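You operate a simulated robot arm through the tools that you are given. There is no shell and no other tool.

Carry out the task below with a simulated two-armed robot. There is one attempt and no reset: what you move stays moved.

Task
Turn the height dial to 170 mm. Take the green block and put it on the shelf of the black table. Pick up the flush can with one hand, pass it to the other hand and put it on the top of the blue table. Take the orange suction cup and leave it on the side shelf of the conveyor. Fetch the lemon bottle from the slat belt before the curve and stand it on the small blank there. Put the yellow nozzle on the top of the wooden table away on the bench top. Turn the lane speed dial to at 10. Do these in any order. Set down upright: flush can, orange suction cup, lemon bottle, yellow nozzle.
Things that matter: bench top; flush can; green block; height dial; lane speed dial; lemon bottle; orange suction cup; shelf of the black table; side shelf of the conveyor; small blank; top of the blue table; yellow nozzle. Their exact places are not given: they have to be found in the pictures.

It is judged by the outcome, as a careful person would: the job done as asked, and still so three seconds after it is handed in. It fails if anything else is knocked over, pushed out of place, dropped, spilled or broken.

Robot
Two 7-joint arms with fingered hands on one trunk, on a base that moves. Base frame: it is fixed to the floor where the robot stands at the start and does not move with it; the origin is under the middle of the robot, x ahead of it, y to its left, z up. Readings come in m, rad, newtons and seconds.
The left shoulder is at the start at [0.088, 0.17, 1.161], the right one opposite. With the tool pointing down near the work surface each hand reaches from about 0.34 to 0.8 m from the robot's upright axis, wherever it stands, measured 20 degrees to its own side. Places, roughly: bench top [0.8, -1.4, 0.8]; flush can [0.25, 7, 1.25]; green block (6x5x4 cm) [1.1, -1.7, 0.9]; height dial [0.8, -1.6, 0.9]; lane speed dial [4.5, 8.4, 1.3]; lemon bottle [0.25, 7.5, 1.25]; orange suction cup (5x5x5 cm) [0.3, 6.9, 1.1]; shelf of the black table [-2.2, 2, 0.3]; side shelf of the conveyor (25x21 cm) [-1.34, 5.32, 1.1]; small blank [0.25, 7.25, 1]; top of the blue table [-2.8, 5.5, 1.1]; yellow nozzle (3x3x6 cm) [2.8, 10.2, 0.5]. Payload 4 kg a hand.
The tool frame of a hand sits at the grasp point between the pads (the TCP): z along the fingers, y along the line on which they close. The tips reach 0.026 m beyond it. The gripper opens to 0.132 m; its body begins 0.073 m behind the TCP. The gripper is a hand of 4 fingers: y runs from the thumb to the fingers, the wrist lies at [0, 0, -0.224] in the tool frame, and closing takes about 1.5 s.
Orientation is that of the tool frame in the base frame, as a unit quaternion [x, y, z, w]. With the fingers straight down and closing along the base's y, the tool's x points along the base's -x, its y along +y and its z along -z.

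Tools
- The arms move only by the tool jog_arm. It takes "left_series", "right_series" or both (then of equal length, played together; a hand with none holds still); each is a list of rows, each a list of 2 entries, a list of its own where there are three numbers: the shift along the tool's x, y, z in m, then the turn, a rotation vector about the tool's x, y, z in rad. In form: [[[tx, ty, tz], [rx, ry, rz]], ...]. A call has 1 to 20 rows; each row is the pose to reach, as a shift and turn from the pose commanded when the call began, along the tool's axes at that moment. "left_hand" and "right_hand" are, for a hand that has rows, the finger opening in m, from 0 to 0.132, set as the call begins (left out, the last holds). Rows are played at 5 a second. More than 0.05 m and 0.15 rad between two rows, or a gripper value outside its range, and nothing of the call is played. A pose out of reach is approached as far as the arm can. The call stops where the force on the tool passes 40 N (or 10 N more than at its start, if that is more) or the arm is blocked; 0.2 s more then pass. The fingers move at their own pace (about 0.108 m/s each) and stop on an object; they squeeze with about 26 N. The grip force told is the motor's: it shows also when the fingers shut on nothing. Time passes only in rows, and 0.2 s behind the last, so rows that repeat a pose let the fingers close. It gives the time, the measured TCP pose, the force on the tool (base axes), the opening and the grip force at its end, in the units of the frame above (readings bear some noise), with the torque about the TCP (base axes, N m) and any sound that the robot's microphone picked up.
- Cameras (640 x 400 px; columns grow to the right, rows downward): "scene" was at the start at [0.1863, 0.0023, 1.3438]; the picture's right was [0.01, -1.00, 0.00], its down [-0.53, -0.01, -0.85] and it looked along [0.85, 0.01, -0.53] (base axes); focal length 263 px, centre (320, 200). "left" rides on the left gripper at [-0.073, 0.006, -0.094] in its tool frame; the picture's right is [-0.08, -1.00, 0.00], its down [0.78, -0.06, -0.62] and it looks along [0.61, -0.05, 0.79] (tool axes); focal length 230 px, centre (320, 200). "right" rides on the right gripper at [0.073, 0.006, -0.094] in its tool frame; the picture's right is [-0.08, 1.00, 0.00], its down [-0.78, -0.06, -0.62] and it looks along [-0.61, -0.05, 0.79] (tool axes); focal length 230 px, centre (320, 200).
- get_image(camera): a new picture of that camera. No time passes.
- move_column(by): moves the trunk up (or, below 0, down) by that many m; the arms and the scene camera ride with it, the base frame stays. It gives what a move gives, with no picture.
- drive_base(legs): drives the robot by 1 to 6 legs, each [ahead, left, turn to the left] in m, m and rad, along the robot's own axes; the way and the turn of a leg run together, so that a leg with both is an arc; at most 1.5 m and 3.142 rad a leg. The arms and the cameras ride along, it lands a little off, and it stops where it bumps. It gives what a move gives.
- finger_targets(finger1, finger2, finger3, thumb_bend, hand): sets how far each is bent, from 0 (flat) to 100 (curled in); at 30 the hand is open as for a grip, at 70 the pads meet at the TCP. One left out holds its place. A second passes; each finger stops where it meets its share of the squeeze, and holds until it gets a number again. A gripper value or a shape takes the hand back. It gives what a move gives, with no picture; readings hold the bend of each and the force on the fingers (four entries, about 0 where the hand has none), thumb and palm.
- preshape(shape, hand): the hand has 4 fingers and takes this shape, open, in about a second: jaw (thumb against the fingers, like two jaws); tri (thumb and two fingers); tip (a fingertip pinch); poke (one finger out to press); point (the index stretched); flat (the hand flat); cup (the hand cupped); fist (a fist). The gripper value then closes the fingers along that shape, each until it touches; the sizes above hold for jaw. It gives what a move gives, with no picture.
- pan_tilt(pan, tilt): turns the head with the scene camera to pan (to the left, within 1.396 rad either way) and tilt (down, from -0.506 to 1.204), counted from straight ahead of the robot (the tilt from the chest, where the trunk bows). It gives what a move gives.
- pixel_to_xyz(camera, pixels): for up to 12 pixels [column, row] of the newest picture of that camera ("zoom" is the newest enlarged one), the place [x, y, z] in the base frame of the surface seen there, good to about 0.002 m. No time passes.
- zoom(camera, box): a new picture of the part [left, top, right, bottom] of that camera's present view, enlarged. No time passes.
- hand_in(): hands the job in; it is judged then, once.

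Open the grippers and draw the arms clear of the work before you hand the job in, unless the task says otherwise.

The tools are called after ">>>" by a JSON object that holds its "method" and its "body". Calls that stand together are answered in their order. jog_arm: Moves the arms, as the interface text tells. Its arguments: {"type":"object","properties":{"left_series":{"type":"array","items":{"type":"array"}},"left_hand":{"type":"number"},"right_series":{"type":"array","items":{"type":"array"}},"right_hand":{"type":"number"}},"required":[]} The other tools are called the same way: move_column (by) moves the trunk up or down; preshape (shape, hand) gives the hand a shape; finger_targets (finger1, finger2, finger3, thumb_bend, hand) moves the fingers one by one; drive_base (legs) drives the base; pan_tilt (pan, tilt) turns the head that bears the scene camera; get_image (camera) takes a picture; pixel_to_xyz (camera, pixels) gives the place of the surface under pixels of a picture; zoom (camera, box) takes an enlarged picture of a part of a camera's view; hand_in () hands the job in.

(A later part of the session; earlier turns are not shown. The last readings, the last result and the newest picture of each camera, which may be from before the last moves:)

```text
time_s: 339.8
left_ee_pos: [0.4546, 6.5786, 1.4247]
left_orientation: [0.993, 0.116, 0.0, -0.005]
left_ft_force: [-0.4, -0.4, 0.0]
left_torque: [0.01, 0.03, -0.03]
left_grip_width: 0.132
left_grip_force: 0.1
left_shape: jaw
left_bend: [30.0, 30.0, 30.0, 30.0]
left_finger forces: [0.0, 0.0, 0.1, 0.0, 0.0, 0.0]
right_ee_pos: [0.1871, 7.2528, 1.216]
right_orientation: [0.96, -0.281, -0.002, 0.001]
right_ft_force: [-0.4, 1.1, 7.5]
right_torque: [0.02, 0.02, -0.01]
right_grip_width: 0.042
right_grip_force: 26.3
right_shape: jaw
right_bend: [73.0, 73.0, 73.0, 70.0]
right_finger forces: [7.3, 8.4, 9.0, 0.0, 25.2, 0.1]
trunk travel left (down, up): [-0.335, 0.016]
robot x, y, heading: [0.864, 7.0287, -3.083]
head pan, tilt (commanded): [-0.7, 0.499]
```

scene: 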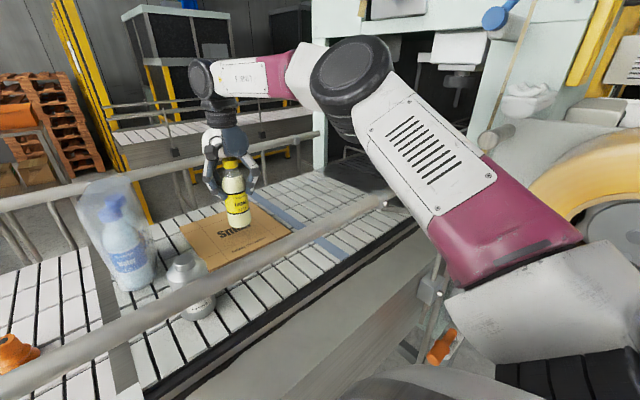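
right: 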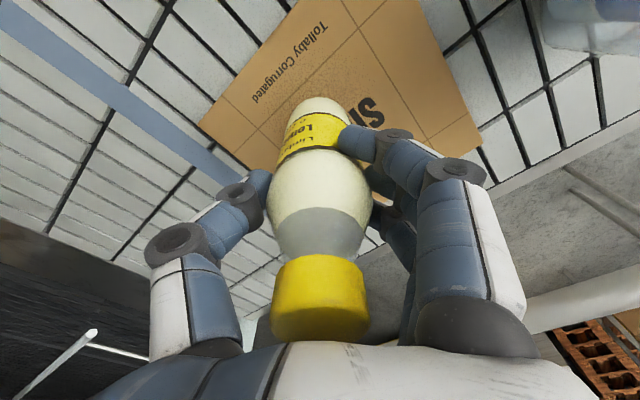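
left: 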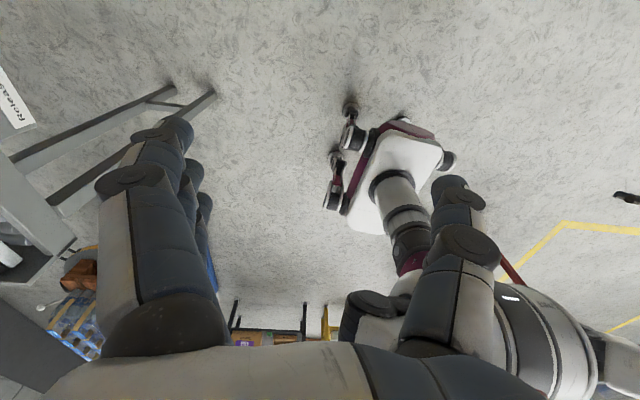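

Contact shows (7.5 N upward). I open the hand to 0.09 m, then rise straight up.

>>> {"method": "jog_arm", "body": {"right_series": [[[0, 0, 0], [0, 0, 0]], [[0, 0, 0], [0, 0, 0]], [[0, 0, 0], [0, 0, 0]], [[0, 0, 0], [0, 0, 0]], [[0, 0, 0], [0, 0, 0]]], "right_hand": 0.09}}

>>> {"method": "get_image", "body": {"camera": "right"}}

>>> {"method": "jog_arm", "body": {"right_series": [[[0, 0, -0.02], [0, 0, 0]], [[0, 0, -0.05], [0, 0, 0]], [[0, 0, -0.09], [0, 0, 0]], [[0, 0, -0.12], [0, 0, 0]]]}}

>>> {"method": "get_image", "body": {"camera": "scene"}}

```text
time_s: 341.0
left_ee_pos: [0.4562, 6.5796, 1.4239]
left_orientation: [0.993, 0.115, 0.0, -0.004]
left_ft_force: [0.8, 0.4, -0.1]
left_torque: [0.01, 0.02, -0.04]
left_grip_width: 0.1322
left_grip_force: 0.0
left_shape: jaw
left_bend: [30.0, 30.0, 30.0, 30.0]
left_finger forces: [0.1, 0.0, 0.0, 0.1, 0.0, 0.1]
right_ee_pos: [0.1864, 7.2529, 1.2151]
right_orientation: [0.96, -0.281, -0.001, 0.001]
right_ft_force: [0.1, -0.4, -0.5]
right_torque: [0.01, -0.03, -0.01]
right_grip_width: 0.0898
right_grip_force: 0.2
right_shape: jaw
right_bend: [69.0, 69.0, 69.0, 65.0]
right_finger forces: [0.0, 0.0, 0.1, 0.0, 0.0, 0.1]
trunk travel left (down, up): [-0.335, 0.016]
robot x, y, heading: [0.8644, 7.0255, -3.081]
head pan, tilt (commanded): [-0.7, 0.499]
```

```text
taken
```

right: 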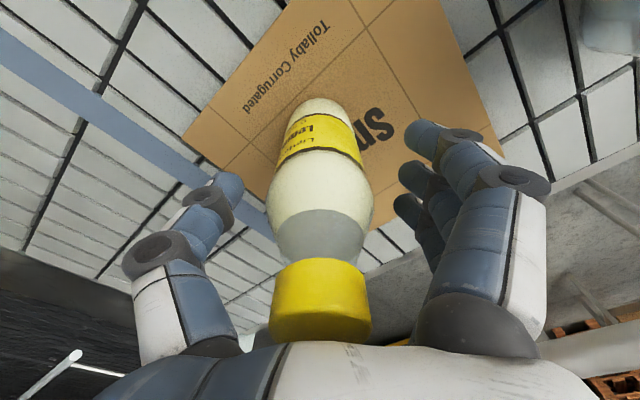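

```text
time_s: 342.0
left_ee_pos: [0.4553, 6.5779, 1.4242]
left_orientation: [0.993, 0.116, 0.0, -0.003]
left_ft_force: [1.0, -0.4, -0.4]
left_torque: [0.02, -0.01, -0.01]
left_grip_width: 0.1321
left_grip_force: 0.0
left_shape: jaw
left_bend: [30.0, 30.0, 30.0, 30.0]
left_finger forces: [0.1, 0.1, 0.0, 0.0, 0.1, 0.0]
right_ee_pos: [0.1896, 7.2533, 1.3343]
right_orientation: [0.96, -0.281, -0.001, 0.0]
right_ft_force: [0.0, -0.4, 0.5]
right_torque: [-0.04, -0.01, 0.01]
right_grip_width: 0.0897
right_grip_force: 0.0
right_shape: jaw
right_bend: [69.0, 69.0, 69.0, 65.0]
right_finger forces: [0.1, 0.0, 0.0, 0.1, 0.0, 0.0]
trunk travel left (down, up): [-0.335, 0.016]
robot x, y, heading: [0.8646, 7.0279, -3.09]
head pan, tilt (commanded): [-0.7, 0.499]
```

```text
taken
```

scene: 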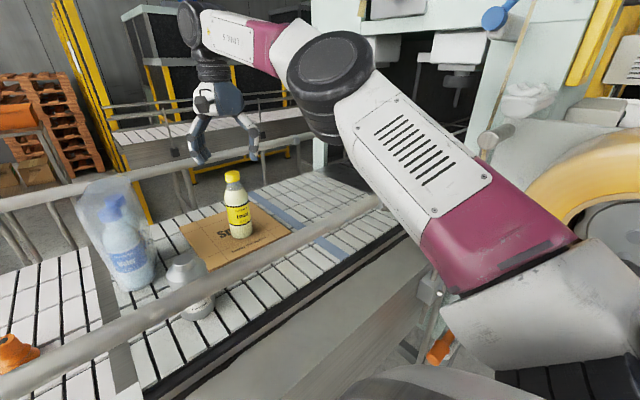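

The lemon bottle stands on the "Small" blank. Next the flush can: I raise the right hand, turn it back to neutral yaw and move above the can at (0.36,7.09) to measure it.

>>> {"method": "jog_arm", "body": {"right_series": [[[0, 0, -0.04], [0, 0, 0]], [[0, 0, -0.075], [0, 0, 0]], [[0.039, 0.008, -0.075], [0, 0, -0.1]], [[0.077, 0.015, -0.075], [0, 0, -0.2]], [[0.116, 0.023, -0.075], [0, 0, -0.3]], [[0.154, 0.03, -0.075], [0, 0, -0.4]], [[0.193, 0.038, -0.075], [0, 0, -0.5]], [[0.231, 0.0455, -0.075], [0, 0, -0.6]], [[0.231, 0.0455, -0.075], [0, 0, -0.6]]]}}

>>> {"method": "get_image", "body": {"camera": "right"}}

>>> {"method": "pan_tilt", "body": {"pan": -0.2, "tilt": 0.7}}

>>> {"method": "get_image", "body": {"camera": "scene"}}

```text
time_s: 344.0
left_ee_pos: [0.4544, 6.5799, 1.4247]
left_orientation: [0.993, 0.115, 0.0, -0.003]
left_ft_force: [-0.1, -0.9, -0.2]
left_torque: [-0.05, -0.03, 0.0]
left_grip_width: 0.1319
left_grip_force: 0.0
left_shape: jaw
left_bend: [30.0, 30.0, 30.0, 30.0]
left_finger forces: [0.1, 0.0, 0.0, 0.0, 0.1, 0.0]
right_ee_pos: [0.3569, 7.0904, 1.4114]
right_orientation: [1.0, 0.015, -0.001, 0.001]
right_ft_force: [-0.4, -0.5, 0.6]
right_torque: [0.03, 0.0, -0.01]
right_grip_width: 0.0899
right_grip_force: 0.1
right_shape: jaw
right_bend: [69.0, 69.0, 69.0, 65.0]
right_finger forces: [0.0, 0.0, 0.0, 0.1, 0.0, 0.0]
right hand out of reach, approached as far as the arm can: row 1, 2
trunk travel left (down, up): [-0.335, 0.016]
robot x, y, heading: [0.8648, 7.0308, -3.09]
head pan, tilt (commanded): [-0.7, 0.499]
```

```text
taken
```

right: 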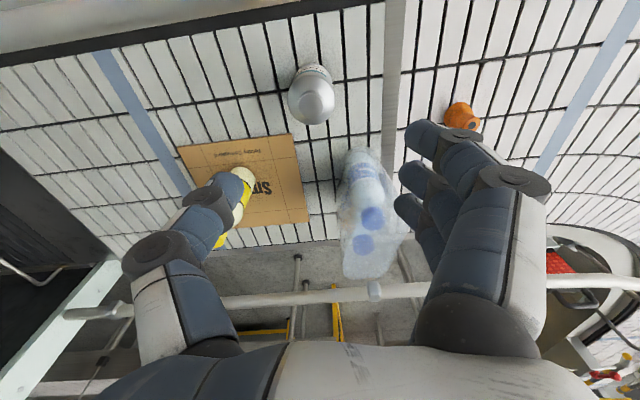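

```text
time_s: 344.9
left_ee_pos: [0.4549, 6.5792, 1.4242]
left_orientation: [0.993, 0.116, -0.001, -0.004]
left_ft_force: [0.2, -0.1, -0.5]
left_torque: [0.01, 0.02, -0.01]
left_grip_width: 0.1319
left_grip_force: 0.1
left_shape: jaw
left_bend: [30.0, 30.0, 30.0, 30.0]
left_finger forces: [0.1, 0.0, 0.0, 0.0, 0.0, 0.1]
right_ee_pos: [0.3566, 7.0899, 1.4109]
right_orientation: [1.0, 0.015, -0.001, 0.0]
right_ft_force: [-0.2, -0.9, -0.2]
right_torque: [0.01, 0.02, -0.04]
right_grip_width: 0.0896
right_grip_force: 0.0
right_shape: jaw
right_bend: [69.0, 69.0, 69.0, 65.0]
right_finger forces: [0.1, 0.0, 0.1, 0.0, 0.0, 0.0]
trunk travel left (down, up): [-0.335, 0.016]
robot x, y, heading: [0.8668, 7.0294, -3.085]
head pan, tilt (commanded): [-0.201, 0.7]
```

```text
taken
```

scene: 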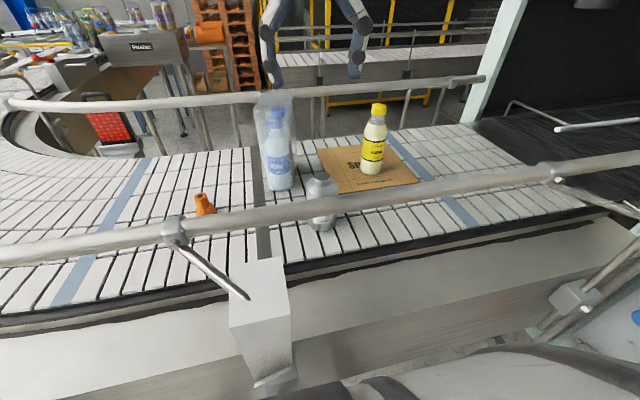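

The lemon bottle stands well. I zoom on the can in the wrist camera at (312,95) and measure its shape.

>>> {"method": "zoom", "body": {"camera": "right", "box": [260, 40, 370, 150]}}

>>> {"method": "pixel_to_xyz", "body": {"camera": "zoom", "pixels": [[300, 200], [300, 170], [300, 235], [265, 200], [335, 200], [300, 145], [300, 120], [295, 100], [250, 180], [345, 150], [260, 150], [300, 215]]}}

>>> {"method": "zoom", "body": {"camera": "scene", "box": [260, 150, 380, 250]}}

```text
3.64 times, centred on (315, 95) of right
```

zoom: 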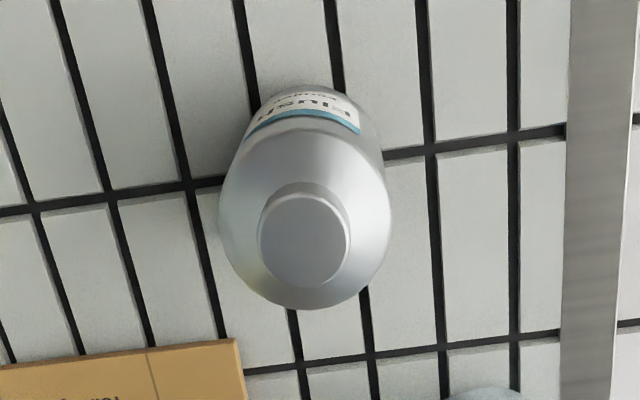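

```text
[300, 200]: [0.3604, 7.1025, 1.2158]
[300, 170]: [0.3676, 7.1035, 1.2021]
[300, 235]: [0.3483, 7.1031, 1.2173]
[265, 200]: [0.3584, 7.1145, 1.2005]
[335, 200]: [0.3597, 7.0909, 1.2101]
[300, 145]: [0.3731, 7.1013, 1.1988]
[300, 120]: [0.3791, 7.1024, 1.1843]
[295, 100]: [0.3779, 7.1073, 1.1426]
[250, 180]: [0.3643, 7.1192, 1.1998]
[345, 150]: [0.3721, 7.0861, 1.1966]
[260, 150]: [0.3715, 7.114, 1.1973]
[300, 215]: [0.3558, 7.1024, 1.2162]
```

```text
4.00 times, centred on (320, 200) of scene
```

zoom: 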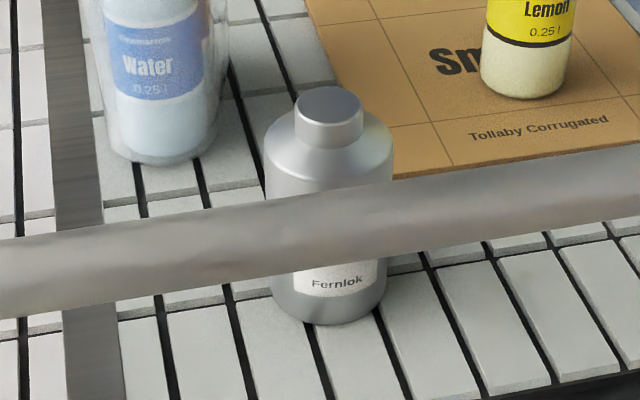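

The can has a body of radius ≈0.026 up to z 1.198 and a small cap (radius ≈0.0135, top z 1.217) on axis (0.348,7.103). For the hand-over I'll hold it by the cap so the whole body stays free for the left hand. I centre over it and descend to just above the cap.

>>> {"method": "jog_arm", "body": {"right_series": [[[-0.004, -0.007, 0.03], [0, 0, 0]], [[-0.0082, -0.0134, 0.07], [0, 0, 0]], [[-0.0082, -0.0134, 0.11], [0, 0, 0]], [[-0.0082, -0.0134, 0.14], [0, 0, 0]], [[-0.0082, -0.0134, 0.16], [0, 0, 0]], [[-0.0082, -0.0134, 0.16], [0, 0, 0]]], "right_hand": 0.06}}

>>> {"method": "get_image", "body": {"camera": "right"}}

>>> {"method": "zoom", "body": {"camera": "scene", "box": [240, 80, 420, 250]}}

```text
time_s: 346.3
left_ee_pos: [0.4557, 6.5786, 1.4251]
left_orientation: [0.993, 0.116, 0.0, -0.005]
left_ft_force: [0.7, 0.3, 0.4]
left_torque: [-0.01, 0.06, 0.0]
left_grip_width: 0.1318
left_grip_force: 0.0
left_shape: jaw
left_bend: [30.0, 30.0, 30.0, 30.0]
left_finger forces: [0.0, 0.0, 0.1, 0.0, 0.0, 0.0]
right_ee_pos: [0.3505, 7.1034, 1.2477]
right_orientation: [1.0, 0.015, -0.002, 0.0]
right_ft_force: [0.2, 1.4, 0.3]
right_torque: [0.02, 0.02, -0.03]
right_grip_width: 0.0608
right_grip_force: 0.0
right_shape: jaw
right_bend: [73.0, 73.0, 73.0, 70.0]
right_finger forces: [0.0, 0.0, 0.1, 0.0, 0.0, 0.0]
trunk travel left (down, up): [-0.335, 0.016]
robot x, y, heading: [0.8668, 7.0255, -3.088]
head pan, tilt (commanded): [-0.201, 0.7]
```

```text
taken
```

right: 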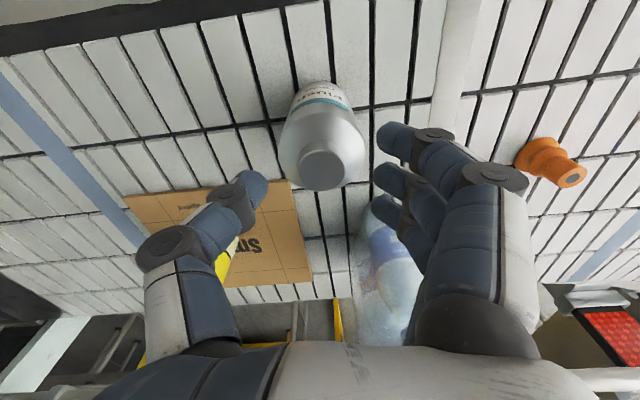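

```text
2.35 times, centred on (330, 165) of scene
```

zoom: 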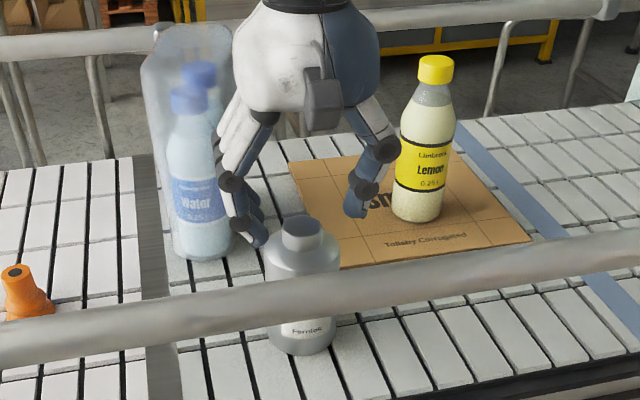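

The cap appears at (326,168), i.e. 3–4 mm toward the fingers. I correct and descend to TCP z≈1.229 so the fingertips surround the cap.

>>> {"method": "jog_arm", "body": {"right_series": [[[0, 0.0035, 0.008], [0, 0, 0]], [[0, 0.0035, 0.0185], [0, 0, 0]], [[0, 0.0035, 0.0185], [0, 0, 0]]]}}

>>> {"method": "jog_arm", "body": {"right_series": [[[0, 0, 0], [0, 0, 0]], [[0, 0, 0], [0, 0, 0]], [[0, 0, 0], [0, 0, 0]], [[0, 0, 0], [0, 0, 0]], [[0, 0, 0], [0, 0, 0]], [[0, 0, 0], [0, 0, 0]]], "right_hand": 0.0}}

>>> {"method": "get_image", "body": {"camera": "right"}}

>>> {"method": "zoom", "body": {"camera": "scene", "box": [240, 80, 420, 250]}}

```text
time_s: 347.1
left_ee_pos: [0.4547, 6.5807, 1.4248]
left_orientation: [0.993, 0.115, 0.0, -0.005]
left_ft_force: [-0.1, -0.9, -0.1]
left_torque: [-0.03, 0.02, -0.01]
left_grip_width: 0.1318
left_grip_force: 0.1
left_shape: jaw
left_bend: [30.0, 30.0, 30.0, 30.0]
left_finger forces: [0.1, 0.1, 0.0, 0.0, 0.1, 0.0]
right_ee_pos: [0.3496, 7.0999, 1.2301]
right_orientation: [1.0, 0.015, -0.001, 0.0]
right_ft_force: [0.5, 0.1, 0.6]
right_torque: [0.0, 0.01, 0.02]
right_grip_width: 0.0609
right_grip_force: 0.1
right_shape: jaw
right_bend: [73.0, 73.0, 73.0, 70.0]
right_finger forces: [0.0, 0.0, 0.0, 0.0, 0.0, 0.0]
trunk travel left (down, up): [-0.335, 0.016]
robot x, y, heading: [0.8639, 7.0326, -3.083]
head pan, tilt (commanded): [-0.201, 0.7]
```

```text
time_s: 348.5
left_ee_pos: [0.4558, 6.5785, 1.4252]
left_orientation: [0.993, 0.116, -0.001, -0.005]
left_ft_force: [-0.4, 0.9, -0.3]
left_torque: [0.0, -0.03, 0.0]
left_grip_width: 0.1321
left_grip_force: 0.0
left_shape: jaw
left_bend: [30.0, 30.0, 30.0, 30.0]
left_finger forces: [0.0, 0.0, 0.1, 0.1, 0.0, 0.0]
right_ee_pos: [0.3493, 7.1006, 1.2302]
right_orientation: [1.0, 0.015, -0.003, 0.001]
right_ft_force: [0.2, 0.7, 6.9]
right_torque: [-0.24, 0.01, -0.01]
right_grip_width: 0.0087
right_grip_force: 26.0
right_shape: jaw
right_bend: [68.0, 71.0, 69.0, 71.0]
right_finger forces: [0.0, 17.2, 0.0, 0.1, 17.6, 0.0]
trunk travel left (down, up): [-0.335, 0.016]
robot x, y, heading: [0.8642, 7.0267, -3.083]
head pan, tilt (commanded): [-0.201, 0.7]
```

```text
taken
```

right: 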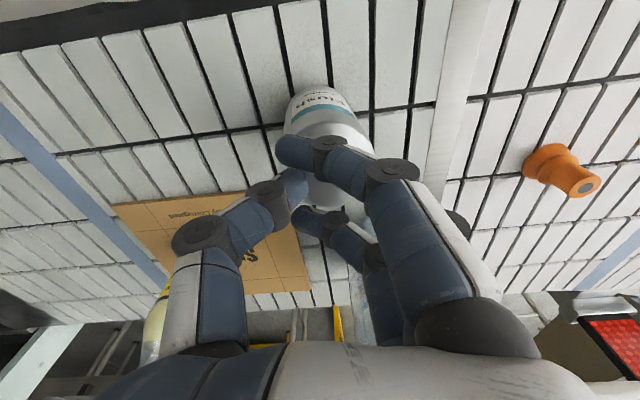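

```text
2.35 times, centred on (330, 165) of scene
```

zoom: 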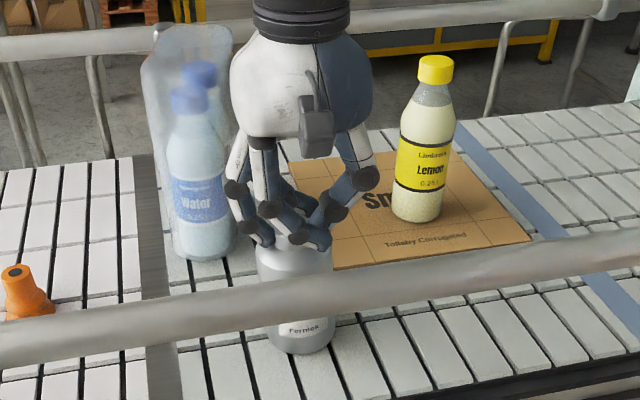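

The middle finger and thumb pinch the cap with 17 N each. I lift slowly 4 cm and check that the can follows.

>>> {"method": "jog_arm", "body": {"right_series": [[[0, 0, -0.01], [0, 0, 0]], [[0, 0, -0.02], [0, 0, 0]], [[0, 0, -0.03], [0, 0, 0]], [[0, 0, -0.04], [0, 0, 0]]]}}

>>> {"method": "zoom", "body": {"camera": "scene", "box": [240, 80, 420, 250]}}

>>> {"method": "get_image", "body": {"camera": "right"}}

```text
time_s: 349.5
left_ee_pos: [0.4547, 6.5789, 1.4247]
left_orientation: [0.993, 0.115, 0.0, -0.004]
left_ft_force: [0.3, -0.2, 0.4]
left_torque: [0.01, -0.01, -0.05]
left_grip_width: 0.132
left_grip_force: 0.1
left_shape: jaw
left_bend: [30.0, 30.0, 30.0, 30.0]
left_finger forces: [0.0, 0.0, 0.0, 0.0, 0.0, 0.1]
right_ee_pos: [0.3491, 7.0995, 1.2695]
right_orientation: [1.0, 0.015, 0.0, 0.0]
right_ft_force: [-0.6, -0.1, -4.2]
right_torque: [0.0, 0.04, 0.03]
right_grip_width: 0.0075
right_grip_force: 26.1
right_shape: jaw
right_bend: [68.0, 67.0, 69.0, 72.0]
right_finger forces: [0.0, 15.7, 0.0, 0.0, 14.7, 0.0]
trunk travel left (down, up): [-0.335, 0.016]
robot x, y, heading: [0.8647, 7.029, -3.086]
head pan, tilt (commanded): [-0.201, 0.7]
```

```text
2.35 times, centred on (330, 165) of scene
```

zoom: 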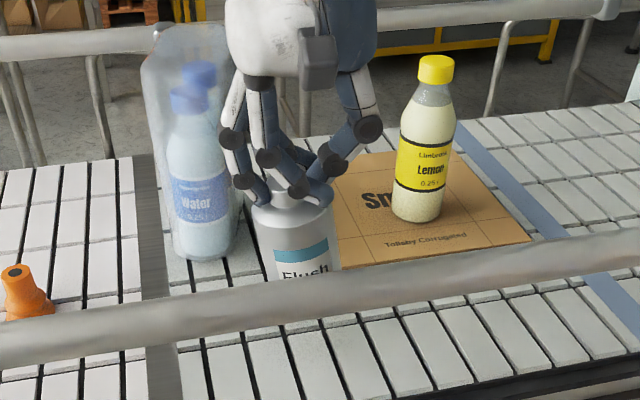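

```text
taken
```

right: 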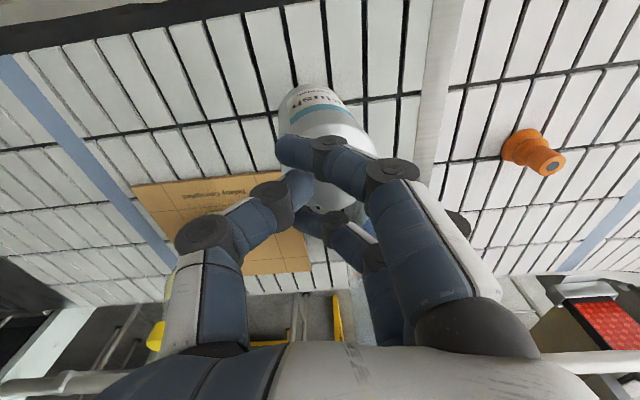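

The can is lifted and hangs from its cap (about 4 N). I raise it to clear the rail well (can bottom above 1.30), and lift further by small steps.

>>> {"method": "jog_arm", "body": {"right_series": [[[0, 0, -0.03], [0, 0, 0]], [[0, 0, -0.06], [0, 0, 0]], [[0, 0, -0.09], [0, 0, 0]], [[0, 0, -0.12], [0, 0, 0]], [[0, 0, -0.15], [0, 0, 0]], [[0, 0, -0.17], [0, 0, 0]], [[0, 0, -0.17], [0, 0, 0]]]}}

>>> {"method": "get_image", "body": {"camera": "scene"}}

>>> {"method": "get_image", "body": {"camera": "right"}}

```text
time_s: 351.1
left_ee_pos: [0.4542, 6.5799, 1.4251]
left_orientation: [0.993, 0.117, 0.0, -0.005]
left_ft_force: [-0.1, 0.4, -0.6]
left_torque: [0.0, -0.01, 0.03]
left_grip_width: 0.1319
left_grip_force: 0.0
left_shape: jaw
left_bend: [30.0, 30.0, 30.0, 30.0]
left_finger forces: [0.0, 0.1, 0.0, 0.1, 0.0, 0.0]
right_ee_pos: [0.349, 7.0992, 1.4405]
right_orientation: [1.0, 0.015, -0.002, -0.001]
right_ft_force: [-0.3, -0.1, -3.7]
right_torque: [0.02, 0.02, 0.01]
right_grip_width: 0.0073
right_grip_force: 25.9
right_shape: jaw
right_bend: [68.0, 67.0, 69.0, 72.0]
right_finger forces: [0.1, 15.6, 0.0, 0.1, 14.7, 0.1]
trunk travel left (down, up): [-0.335, 0.016]
robot x, y, heading: [0.8634, 7.0271, -3.088]
head pan, tilt (commanded): [-0.201, 0.7]
```

```text
taken
```

scene: 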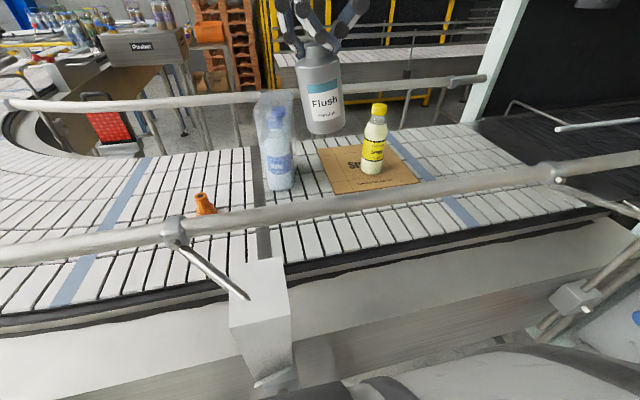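

```text
taken
```

right: 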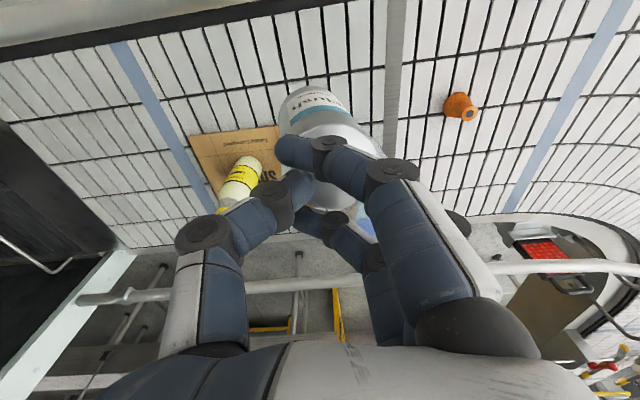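

The can hangs securely above the rail. I back the robot off 0.55 m to free space for the hand-over.

>>> {"method": "drive_base", "body": {"legs": [[-0.55, 0, 0]]}}

>>> {"method": "get_image", "body": {"camera": "scene"}}

```text
time_s: 354.3
left_ee_pos: [0.9994, 6.6112, 1.425]
left_orientation: [0.993, 0.115, -0.001, -0.004]
left_ft_force: [0.4, 0.5, 0.0]
left_torque: [0.02, 0.0, 0.0]
left_grip_width: 0.1322
left_grip_force: 0.2
left_shape: jaw
left_bend: [30.0, 30.0, 30.0, 30.0]
left_finger forces: [0.1, 0.0, 0.0, 0.0, 0.0, 0.0]
right_ee_pos: [0.8961, 7.1295, 1.4401]
right_orientation: [1.0, 0.013, -0.001, 0.001]
right_ft_force: [0.5, 0.6, -3.8]
right_torque: [-0.01, 0.0, -0.01]
right_grip_width: 0.0076
right_grip_force: 25.6
right_shape: jaw
right_bend: [68.0, 67.0, 69.0, 72.0]
right_finger forces: [0.0, 15.6, 0.0, 0.0, 14.7, 0.0]
trunk travel left (down, up): [-0.335, 0.016]
robot x, y, heading: [1.4109, 7.0608, -3.088]
head pan, tilt (commanded): [-0.201, 0.7]
```

```text
taken
```

scene: 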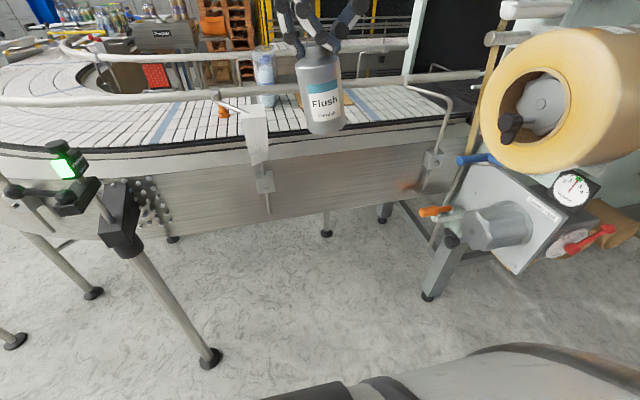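

I move the right hand with the can to the hand-over point in front of the chest, about (0.80,7.03) with TCP z≈1.32, turning it 1.0 rad clockwise so its narrow side faces the left hand.

>>> {"method": "jog_arm", "body": {"right_series": [[[-0.0123, 0.0121, 0.015], [0, 0, 0.125]], [[-0.0246, 0.0242, 0.03], [0, 0, 0.25]], [[-0.037, 0.0364, 0.045], [0, 0, 0.375]], [[-0.0493, 0.0485, 0.06], [0, 0, 0.5]], [[-0.0616, 0.0606, 0.075], [0, 0, 0.625]], [[-0.0739, 0.0727, 0.09], [0, 0, 0.75]], [[-0.0863, 0.0849, 0.105], [0, 0, 0.875]], [[-0.0986, 0.097, 0.12], [0, 0, 1.0]], [[-0.0986, 0.097, 0.12], [0, 0, 1.0]]]}}

>>> {"method": "get_image", "body": {"camera": "scene"}}

```text
time_s: 356.3
left_ee_pos: [0.9994, 6.6115, 1.4242]
left_orientation: [0.993, 0.114, 0.0, -0.003]
left_ft_force: [-1.1, 0.7, -0.2]
left_torque: [-0.03, -0.01, -0.02]
left_grip_width: 0.1319
left_grip_force: 0.0
left_shape: jaw
left_bend: [30.0, 30.0, 30.0, 30.0]
left_finger forces: [0.0, 0.1, 0.0, 0.0, 0.1, 0.0]
right_ee_pos: [0.8001, 7.0374, 1.3293]
right_orientation: [0.899, -0.439, -0.001, 0.001]
right_ft_force: [0.3, 0.4, -4.0]
right_torque: [0.03, 0.03, -0.02]
right_grip_width: 0.0074
right_grip_force: 25.6
right_shape: jaw
right_bend: [68.0, 67.0, 69.0, 72.0]
right_finger forces: [0.0, 15.6, 0.0, 0.0, 14.6, 0.1]
right hand out of reach, approached as far as the arm can: row 8, 9
trunk travel left (down, up): [-0.335, 0.016]
robot x, y, heading: [1.4138, 7.0606, -3.089]
head pan, tilt (commanded): [-0.201, 0.7]
```

```text
taken
```

scene: 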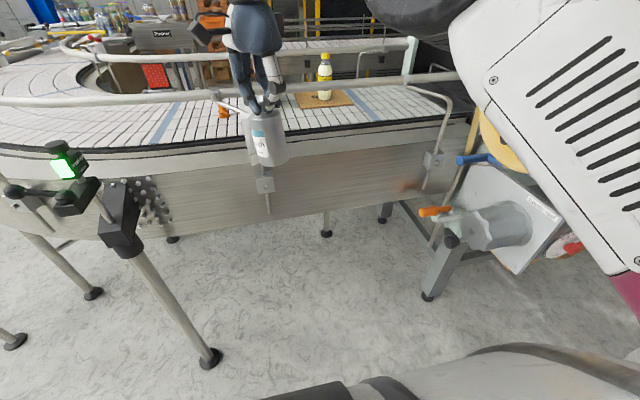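

The can is at the hand-over point, looking slightly tilted. I zoom to measure its axis.

>>> {"method": "zoom", "body": {"camera": "scene", "box": [210, 70, 330, 180]}}

>>> {"method": "pixel_to_xyz", "body": {"camera": "zoom", "pixels": [[210, 245], [350, 225], [225, 310], [370, 300], [285, 240], [300, 330], [295, 290], [255, 345], [390, 330], [290, 200]]}}

```text
3.64 times, centred on (270, 125) of scene
```

zoom: 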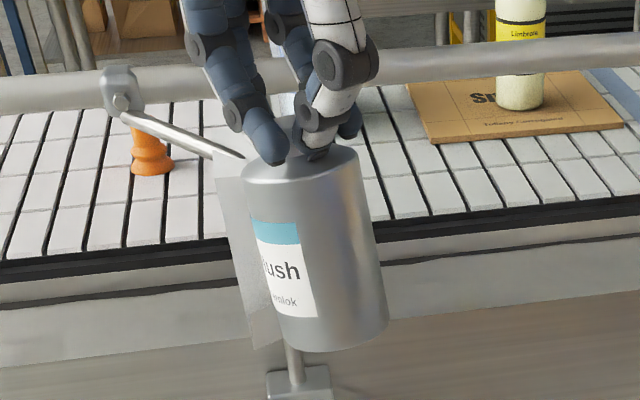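

```text
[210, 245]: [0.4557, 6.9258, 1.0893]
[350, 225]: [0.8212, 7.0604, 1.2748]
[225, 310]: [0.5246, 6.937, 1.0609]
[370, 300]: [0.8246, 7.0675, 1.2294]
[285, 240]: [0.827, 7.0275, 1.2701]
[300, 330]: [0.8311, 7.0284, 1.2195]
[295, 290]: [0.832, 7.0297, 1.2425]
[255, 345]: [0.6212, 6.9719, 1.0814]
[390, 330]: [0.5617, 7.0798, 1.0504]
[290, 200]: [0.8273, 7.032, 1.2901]
```

The can hangs practically upright at axis (0.803,7.039), bottom z≈1.199. I now turn the left hand to point horizontally forward-right (closing sideways), at a stand-off to the left of the can.

>>> {"method": "jog_arm", "body": {"left_series": [[[-0.001, -0.0122, 0.006], [0.0636, -0.0994, 0.0705]], [[-0.0021, -0.0243, 0.012], [0.1272, -0.1988, 0.141]], [[-0.0032, -0.0365, 0.018], [0.1908, -0.2982, 0.2115]], [[-0.0042, -0.0486, 0.024], [0.2544, -0.3976, 0.282]], [[-0.0053, -0.0608, 0.03], [0.318, -0.497, 0.3525]], [[-0.0063, -0.0729, 0.036], [0.3816, -0.5964, 0.423]], [[-0.0074, -0.0851, 0.042], [0.4451, -0.6959, 0.4935]], [[-0.0084, -0.0972, 0.048], [0.5087, -0.7953, 0.564]], [[-0.0095, -0.1094, 0.054], [0.5723, -0.8947, 0.6345]], [[-0.0105, -0.1215, 0.06], [0.6359, -0.9941, 0.705]], [[-0.0116, -0.1337, 0.066], [0.6995, -1.0935, 0.7755]], [[-0.0126, -0.1458, 0.072], [0.7631, -1.1929, 0.846]], [[-0.0137, -0.158, 0.078], [0.8267, -1.2923, 0.9165]], [[-0.0137, -0.158, 0.078], [0.8267, -1.2923, 0.9165]]], "left_hand": 0.1}}

>>> {"method": "pan_tilt", "body": {"pan": 0.2, "tilt": 0.6}}

>>> {"method": "get_image", "body": {"camera": "scene"}}

>>> {"method": "get_image", "body": {"camera": "left"}}

```text
time_s: 359.3
left_ee_pos: [0.9503, 6.7628, 1.3476]
left_orientation: [0.666, -0.324, -0.603, -0.295]
left_ft_force: [0.0, -0.4, 0.5]
left_torque: [0.0, -0.03, 0.01]
left_grip_width: 0.1
left_grip_force: 0.0
left_shape: jaw
left_bend: [63.0, 63.0, 63.0, 59.0]
left_finger forces: [0.0, 0.1, 0.0, 0.0, 0.1, 0.0]
right_ee_pos: [0.8008, 7.0389, 1.3317]
right_orientation: [0.899, -0.437, 0.0, 0.001]
right_ft_force: [0.5, 0.7, -3.6]
right_torque: [-0.03, 0.0, -0.02]
right_grip_width: 0.0076
right_grip_force: 26.2
right_shape: jaw
right_bend: [68.0, 67.0, 69.0, 72.0]
right_finger forces: [0.0, 15.5, 0.0, 0.0, 14.7, 0.0]
trunk travel left (down, up): [-0.335, 0.016]
robot x, y, heading: [1.4123, 7.0596, -3.086]
head pan, tilt (commanded): [-0.201, 0.7]
```

```text
time_s: 360.1
left_ee_pos: [0.9499, 6.7629, 1.3468]
left_orientation: [0.666, -0.323, -0.603, -0.297]
left_ft_force: [-0.5, 0.4, -0.7]
left_torque: [0.0, 0.03, 0.0]
left_grip_width: 0.1004
left_grip_force: 0.1
left_shape: jaw
left_bend: [63.0, 63.0, 63.0, 59.0]
left_finger forces: [0.0, 0.0, 0.1, 0.1, 0.0, 0.1]
right_ee_pos: [0.7999, 7.0375, 1.3303]
right_orientation: [0.899, -0.438, 0.0, 0.0]
right_ft_force: [0.6, 0.2, -4.3]
right_torque: [-0.04, -0.01, 0.02]
right_grip_width: 0.0073
right_grip_force: 26.0
right_shape: jaw
right_bend: [68.0, 67.0, 69.0, 72.0]
right_finger forces: [0.0, 15.5, 0.0, 0.1, 14.6, 0.0]
trunk travel left (down, up): [-0.335, 0.016]
robot x, y, heading: [1.4099, 7.0602, -3.089]
head pan, tilt (commanded): [0.201, 0.6]
```

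```text
taken
```

scene: 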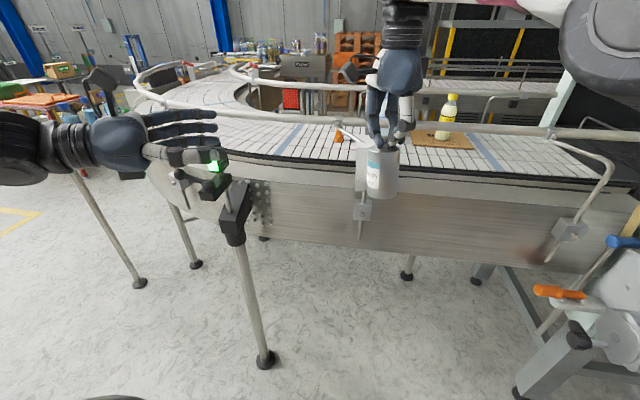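

```text
taken
```

left: 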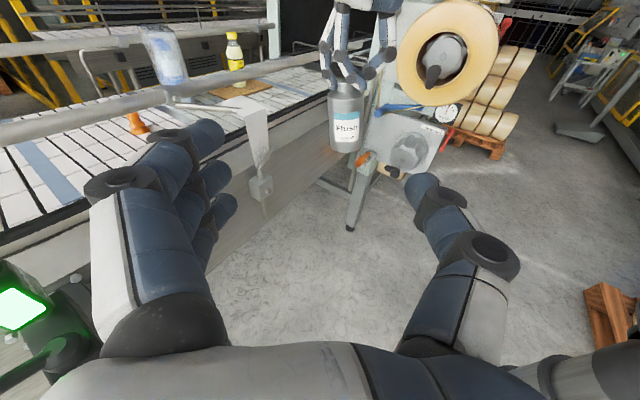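

The left hand points at the can with its camera on top; the can appears at (345,115). I first align sideways and in height while moving in to a 18 cm stand-off.

>>> {"method": "jog_arm", "body": {"left_series": [[[0.016, -0.0133, 0.0325], [0, 0, 0]], [[0.0321, -0.0266, 0.065], [0, 0, 0]], [[0.0482, -0.0399, 0.0975], [0, 0, 0]], [[0.0642, -0.0532, 0.13], [0, 0, 0]], [[0.0642, -0.0532, 0.13], [0, 0, 0]]]}}

>>> {"method": "get_image", "body": {"camera": "left"}}

>>> {"method": "pixel_to_xyz", "body": {"camera": "left", "pixels": [[320, 130], [300, 130], [340, 130], [320, 150], [320, 110], [320, 80]]}}

```text
time_s: 361.3
left_ee_pos: [0.9196, 6.8898, 1.2705]
left_orientation: [0.666, -0.323, -0.603, -0.296]
left_ft_force: [0.2, -0.4, 0.5]
left_torque: [0.02, 0.02, -0.03]
left_grip_width: 0.1002
left_grip_force: 0.1
left_shape: jaw
left_bend: [63.0, 63.0, 63.0, 59.0]
left_finger forces: [0.0, 0.1, 0.0, 0.0, 0.1, 0.0]
right_ee_pos: [0.8013, 7.0377, 1.3309]
right_orientation: [0.899, -0.438, 0.0, 0.0]
right_ft_force: [-1.0, -0.7, -4.2]
right_torque: [-0.01, -0.01, 0.02]
right_grip_width: 0.0078
right_grip_force: 25.8
right_shape: jaw
right_bend: [68.0, 67.0, 69.0, 72.0]
right_finger forces: [0.1, 15.5, 0.0, 0.0, 14.6, 0.1]
trunk travel left (down, up): [-0.335, 0.016]
robot x, y, heading: [1.4107, 7.0561, -3.09]
head pan, tilt (commanded): [0.201, 0.6]
```

```text
taken
```

left: 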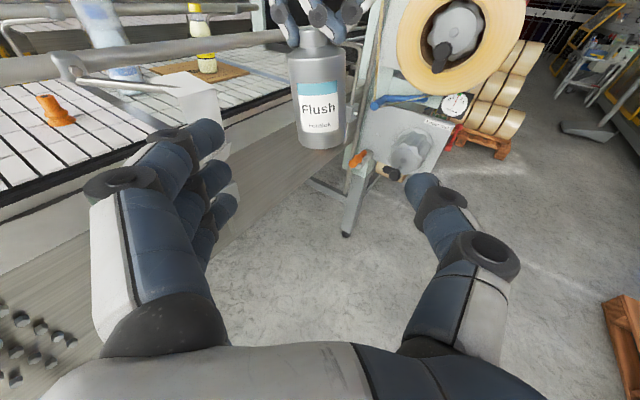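

```text
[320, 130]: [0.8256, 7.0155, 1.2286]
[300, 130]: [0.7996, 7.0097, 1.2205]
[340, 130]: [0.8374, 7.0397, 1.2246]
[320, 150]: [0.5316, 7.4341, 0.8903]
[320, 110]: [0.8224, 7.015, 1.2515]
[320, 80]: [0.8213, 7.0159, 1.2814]
```

The can is exactly in line: remaining move is 0.185 m straight along the hand's axis. I advance 0.12 m and check.

>>> {"method": "jog_arm", "body": {"left_series": [[[0, 0, 0.03], [0, 0, 0]], [[0, 0, 0.06], [0, 0, 0]], [[0, 0, 0.09], [0, 0, 0]], [[0, 0, 0.12], [0, 0, 0]], [[0, 0, 0.12], [0, 0, 0]]]}}

>>> {"method": "get_image", "body": {"camera": "left"}}

>>> {"method": "get_image", "body": {"camera": "scene"}}

```text
time_s: 362.5
left_ee_pos: [0.8441, 6.9866, 1.2585]
left_orientation: [0.667, -0.323, -0.603, -0.296]
left_ft_force: [0.5, 0.8, -0.5]
left_torque: [0.01, 0.02, 0.01]
left_grip_width: 0.1004
left_grip_force: 0.2
left_shape: jaw
left_bend: [63.0, 63.0, 63.0, 59.0]
left_finger forces: [0.0, 0.1, 0.1, 0.0, 0.0, 0.0]
right_ee_pos: [0.8013, 7.0366, 1.3296]
right_orientation: [0.899, -0.438, -0.001, 0.001]
right_ft_force: [0.3, -1.3, -3.9]
right_torque: [-0.04, -0.03, -0.03]
right_grip_width: 0.0075
right_grip_force: 26.5
right_shape: jaw
right_bend: [68.0, 67.0, 69.0, 72.0]
right_finger forces: [0.1, 15.5, 0.0, 0.0, 14.6, 0.1]
trunk travel left (down, up): [-0.335, 0.016]
robot x, y, heading: [1.4106, 7.0592, -3.086]
head pan, tilt (commanded): [0.201, 0.6]
```

```text
taken
```

left: 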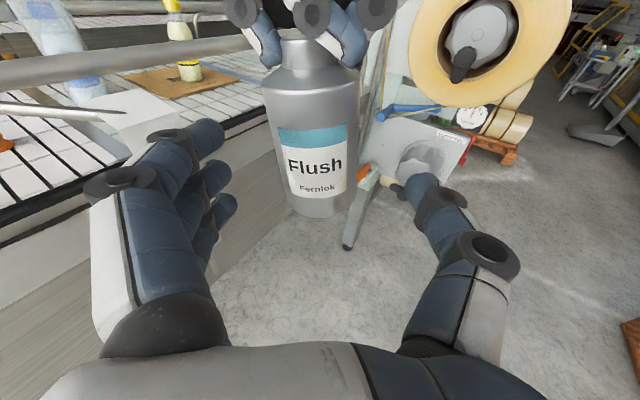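

```text
taken
```

scene: 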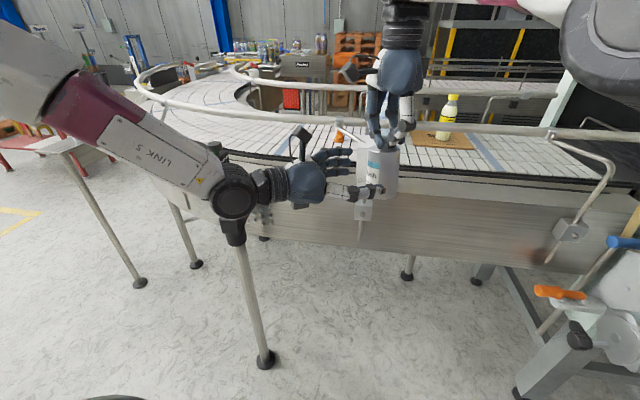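

Aligned well. I advance the last 6.5 cm around the can body.

>>> {"method": "jog_arm", "body": {"left_series": [[[0, 0, 0.02], [0, 0, 0]], [[0, 0, 0.045], [0, 0, 0]], [[0, 0, 0.065], [0, 0, 0]], [[0, 0, 0.065], [0, 0, 0]]]}}

>>> {"method": "get_image", "body": {"camera": "left"}}

>>> {"method": "zoom", "body": {"camera": "scene", "box": [260, 60, 460, 240]}}

```text
time_s: 363.5
left_ee_pos: [0.8033, 7.0369, 1.254]
left_orientation: [0.666, -0.322, -0.603, -0.296]
left_ft_force: [0.3, 0.3, 0.5]
left_torque: [-0.03, -0.01, -0.02]
left_grip_width: 0.1003
left_grip_force: 0.1
left_shape: jaw
left_bend: [63.0, 63.0, 63.0, 59.0]
left_finger forces: [0.1, 0.0, 0.1, 0.0, 0.1, 0.0]
right_ee_pos: [0.8011, 7.038, 1.3309]
right_orientation: [0.899, -0.438, 0.0, 0.0]
right_ft_force: [0.3, -0.2, -4.0]
right_torque: [0.02, 0.0, 0.0]
right_grip_width: 0.0074
right_grip_force: 25.9
right_shape: jaw
right_bend: [68.0, 67.0, 69.0, 72.0]
right_finger forces: [0.0, 15.4, 0.1, 0.1, 14.6, 0.1]
trunk travel left (down, up): [-0.335, 0.016]
robot x, y, heading: [1.4104, 7.0599, -3.092]
head pan, tilt (commanded): [0.201, 0.6]
```

```text
taken
```

left: 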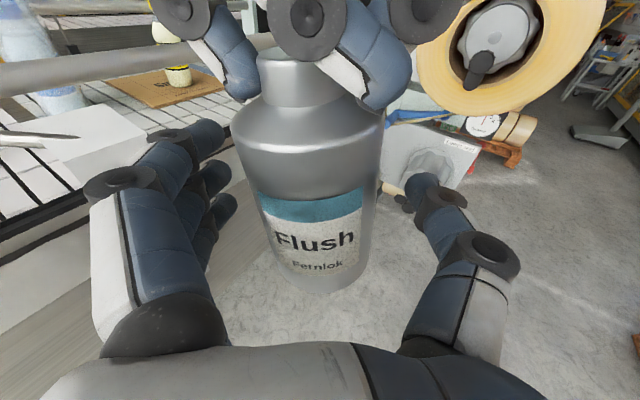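

```text
2.22 times, centred on (360, 150) of scene
```

zoom: 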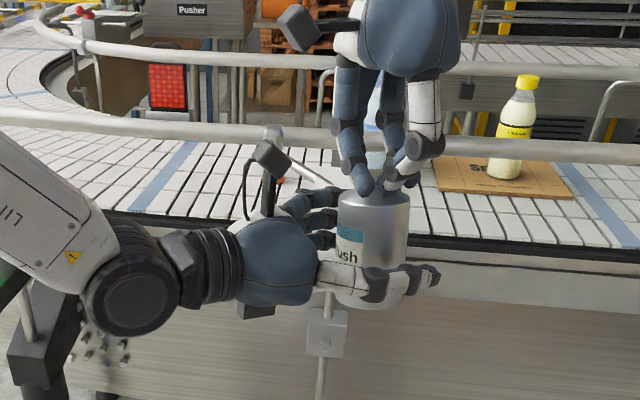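

The left hand encloses the can body. I close the left hand.

>>> {"method": "jog_arm", "body": {"left_series": [[[0, 0, 0], [0, 0, 0]], [[0, 0, 0], [0, 0, 0]], [[0, 0, 0], [0, 0, 0]], [[0, 0, 0], [0, 0, 0]], [[0, 0, 0], [0, 0, 0]], [[0, 0, 0], [0, 0, 0]]], "left_hand": 0.0}}

>>> {"method": "get_image", "body": {"camera": "left"}}

```text
time_s: 364.9
left_ee_pos: [0.8042, 7.0362, 1.2535]
left_orientation: [0.667, -0.323, -0.602, -0.296]
left_ft_force: [-1.5, 0.3, -0.4]
left_torque: [0.0, -0.12, 0.02]
left_grip_width: 0.0524
left_grip_force: 25.5
left_shape: jaw
left_bend: [73.0, 73.0, 73.0, 71.0]
left_finger forces: [7.9, 7.7, 8.3, 0.0, 22.2, 0.0]
right_ee_pos: [0.8003, 7.0392, 1.3303]
right_orientation: [0.899, -0.438, 0.0, 0.0]
right_ft_force: [2.5, 0.3, -1.9]
right_torque: [0.0, -0.02, -0.04]
right_grip_width: 0.0074
right_grip_force: 26.5
right_shape: jaw
right_bend: [68.0, 68.0, 69.0, 72.0]
right_finger forces: [0.0, 15.1, 0.0, 0.0, 16.3, 0.0]
trunk travel left (down, up): [-0.335, 0.016]
robot x, y, heading: [1.4128, 7.0587, -3.09]
head pan, tilt (commanded): [0.201, 0.6]
```

```text
taken
```

left: 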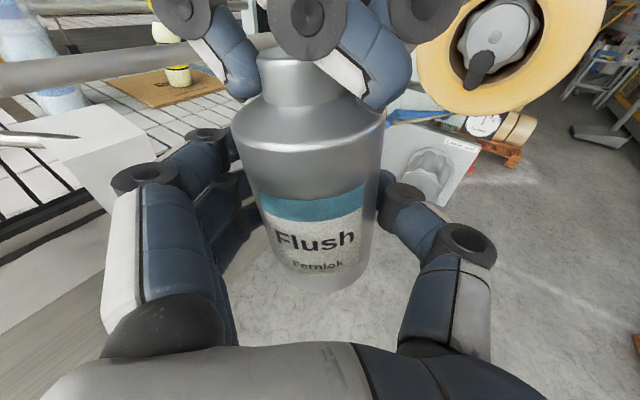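

The left hand holds the can firmly (three fingers ≈8 N each, thumb 22 N). I open the right hand and raise it straight up.

>>> {"method": "jog_arm", "body": {"right_series": [[[0, 0, 0], [0, 0, 0]], [[0, 0, 0], [0, 0, 0]], [[0, 0, 0], [0, 0, 0]], [[0, 0, 0], [0, 0, 0]], [[0, 0, -0.02], [0, 0, 0]], [[0, 0, -0.05], [0, 0, 0]], [[0, 0, -0.08], [0, 0, 0]], [[0, 0, -0.1], [0, 0, 0]]], "right_hand": 0.07}}

>>> {"method": "get_image", "body": {"camera": "scene"}}

>>> {"method": "get_image", "body": {"camera": "left"}}

```text
time_s: 366.7
left_ee_pos: [0.8027, 7.0368, 1.251]
left_orientation: [0.667, -0.323, -0.602, -0.297]
left_ft_force: [0.0, -0.7, -0.6]
left_torque: [-0.01, 0.01, 0.0]
left_grip_width: 0.0524
left_grip_force: 26.0
left_shape: jaw
left_bend: [73.0, 73.0, 73.0, 71.0]
left_finger forces: [7.3, 7.7, 8.5, 0.1, 23.0, 0.0]
right_ee_pos: [0.8234, 7.0404, 1.4001]
right_orientation: [0.899, -0.437, 0.0, -0.001]
right_ft_force: [-0.4, 0.2, 0.1]
right_torque: [0.01, 0.0, -0.01]
right_grip_width: 0.0694
right_grip_force: 0.0
right_shape: jaw
right_bend: [72.0, 72.0, 72.0, 70.0]
right_finger forces: [0.0, 0.0, 0.0, 0.1, 0.0, 0.1]
right hand out of reach, approached as far as the arm can: row 6, 7, 8
trunk travel left (down, up): [-0.335, 0.016]
robot x, y, heading: [1.4151, 7.0592, -3.088]
head pan, tilt (commanded): [0.201, 0.6]
```

```text
taken
```

scene: 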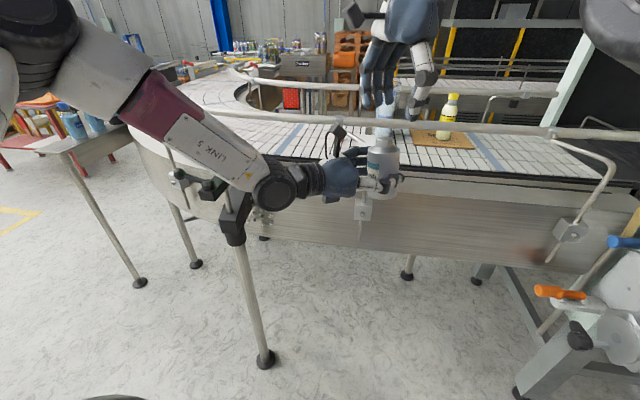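

```text
taken
```

left: 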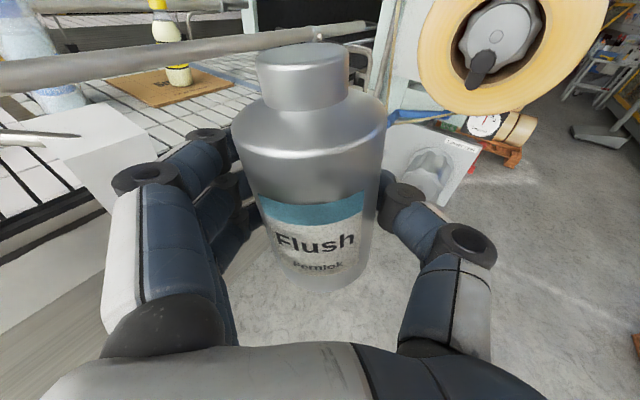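

The hand-over worked: the can is in the left hand only. I move the right hand aside to the right, then bring the left hand with the can back, left and up (upright) to a carrying pose.

>>> {"method": "jog_arm", "body": {"right_series": [[[-0.03, -0.023, 0], [0, 0, -0.1]], [[-0.06, -0.046, 0], [0, 0, -0.2]], [[-0.09, -0.069, 0], [0, 0, -0.3]], [[-0.118, -0.092, 0], [0, 0, -0.4]]], "right_hand": 0.1}}

>>> {"method": "jog_arm", "body": {"left_series": [[[-0.0135, -0.0023, -0.0407], [0, 0, 0]], [[-0.0271, -0.0046, -0.0814], [0, 0, 0]], [[-0.0406, -0.0069, -0.1221], [0, 0, 0]], [[-0.0542, -0.0092, -0.1628], [0, 0, 0]], [[-0.0677, -0.0115, -0.2035], [0, 0, 0]], [[-0.0813, -0.0137, -0.2442], [0, 0, 0]], [[-0.0948, -0.016, -0.2848], [0, 0, 0]], [[-0.1083, -0.0183, -0.3255], [0, 0, 0]], [[-0.1219, -0.0206, -0.3662], [0, 0, 0]], [[-0.1354, -0.0229, -0.4069], [0, 0, 0]], [[-0.149, -0.0252, -0.4476], [0, 0, 0]], [[-0.1625, -0.0275, -0.4883], [0, 0, 0]], [[-0.1625, -0.0275, -0.4883], [0, 0, 0]]]}}

>>> {"method": "get_image", "body": {"camera": "scene"}}

>>> {"method": "get_image", "body": {"camera": "left"}}

```text
time_s: 367.7
left_ee_pos: [0.8043, 7.0376, 1.253]
left_orientation: [0.668, -0.324, -0.602, -0.295]
left_ft_force: [0.0, -0.6, -0.8]
left_torque: [-0.01, -0.05, -0.02]
left_grip_width: 0.0525
left_grip_force: 25.8
left_shape: jaw
left_bend: [73.0, 73.0, 73.0, 71.0]
left_finger forces: [7.2, 7.6, 8.6, 0.0, 22.9, 0.0]
right_ee_pos: [0.8214, 7.1917, 1.4014]
right_orientation: [0.968, -0.25, -0.001, 0.0]
right_ft_force: [0.7, -0.4, -0.3]
right_torque: [0.0, 0.03, -0.03]
right_grip_width: 0.0999
right_grip_force: 0.0
right_shape: jaw
right_bend: [63.0, 63.0, 63.0, 59.0]
right_finger forces: [0.1, 0.1, 0.0, 0.1, 0.0, 0.0]
trunk travel left (down, up): [-0.335, 0.016]
robot x, y, heading: [1.4138, 7.0591, -3.083]
head pan, tilt (commanded): [0.201, 0.6]
```

```text
time_s: 370.5
left_ee_pos: [0.9602, 6.8659, 1.3554]
left_orientation: [0.667, -0.327, -0.599, -0.3]
left_ft_force: [-0.2, -0.3, -3.3]
left_torque: [-0.02, -0.02, 0.03]
left_grip_width: 0.0517
left_grip_force: 26.5
left_shape: jaw
left_bend: [73.0, 73.0, 73.0, 71.0]
left_finger forces: [6.7, 7.4, 8.6, 0.0, 21.2, 0.0]
left hand out of reach, approached as far as the arm can: row 6, 7, 8, 9, 10, 11, 12, 13
right_ee_pos: [0.8219, 7.1886, 1.4019]
right_orientation: [0.968, -0.25, 0.0, 0.0]
right_ft_force: [-0.4, 0.1, -0.5]
right_torque: [-0.01, 0.0, -0.01]
right_grip_width: 0.0998
right_grip_force: 0.1
right_shape: jaw
right_bend: [63.0, 63.0, 63.0, 59.0]
right_finger forces: [0.0, 0.0, 0.0, 0.0, 0.1, 0.1]
trunk travel left (down, up): [-0.335, 0.016]
robot x, y, heading: [1.411, 7.0593, -3.088]
head pan, tilt (commanded): [0.201, 0.6]
```

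```text
taken
```

scene: 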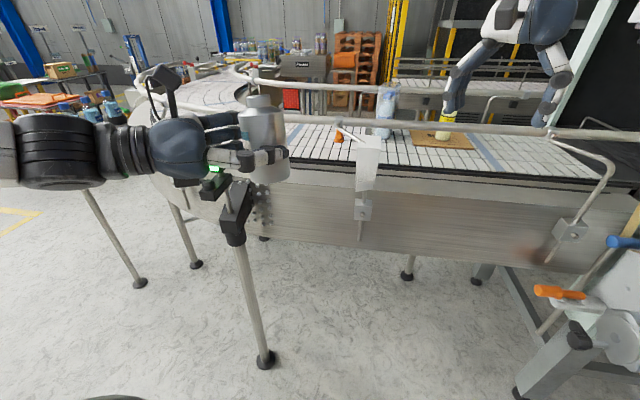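

```text
taken
```

left: 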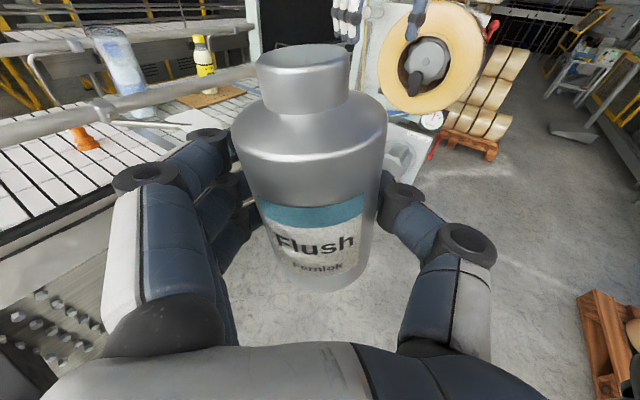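

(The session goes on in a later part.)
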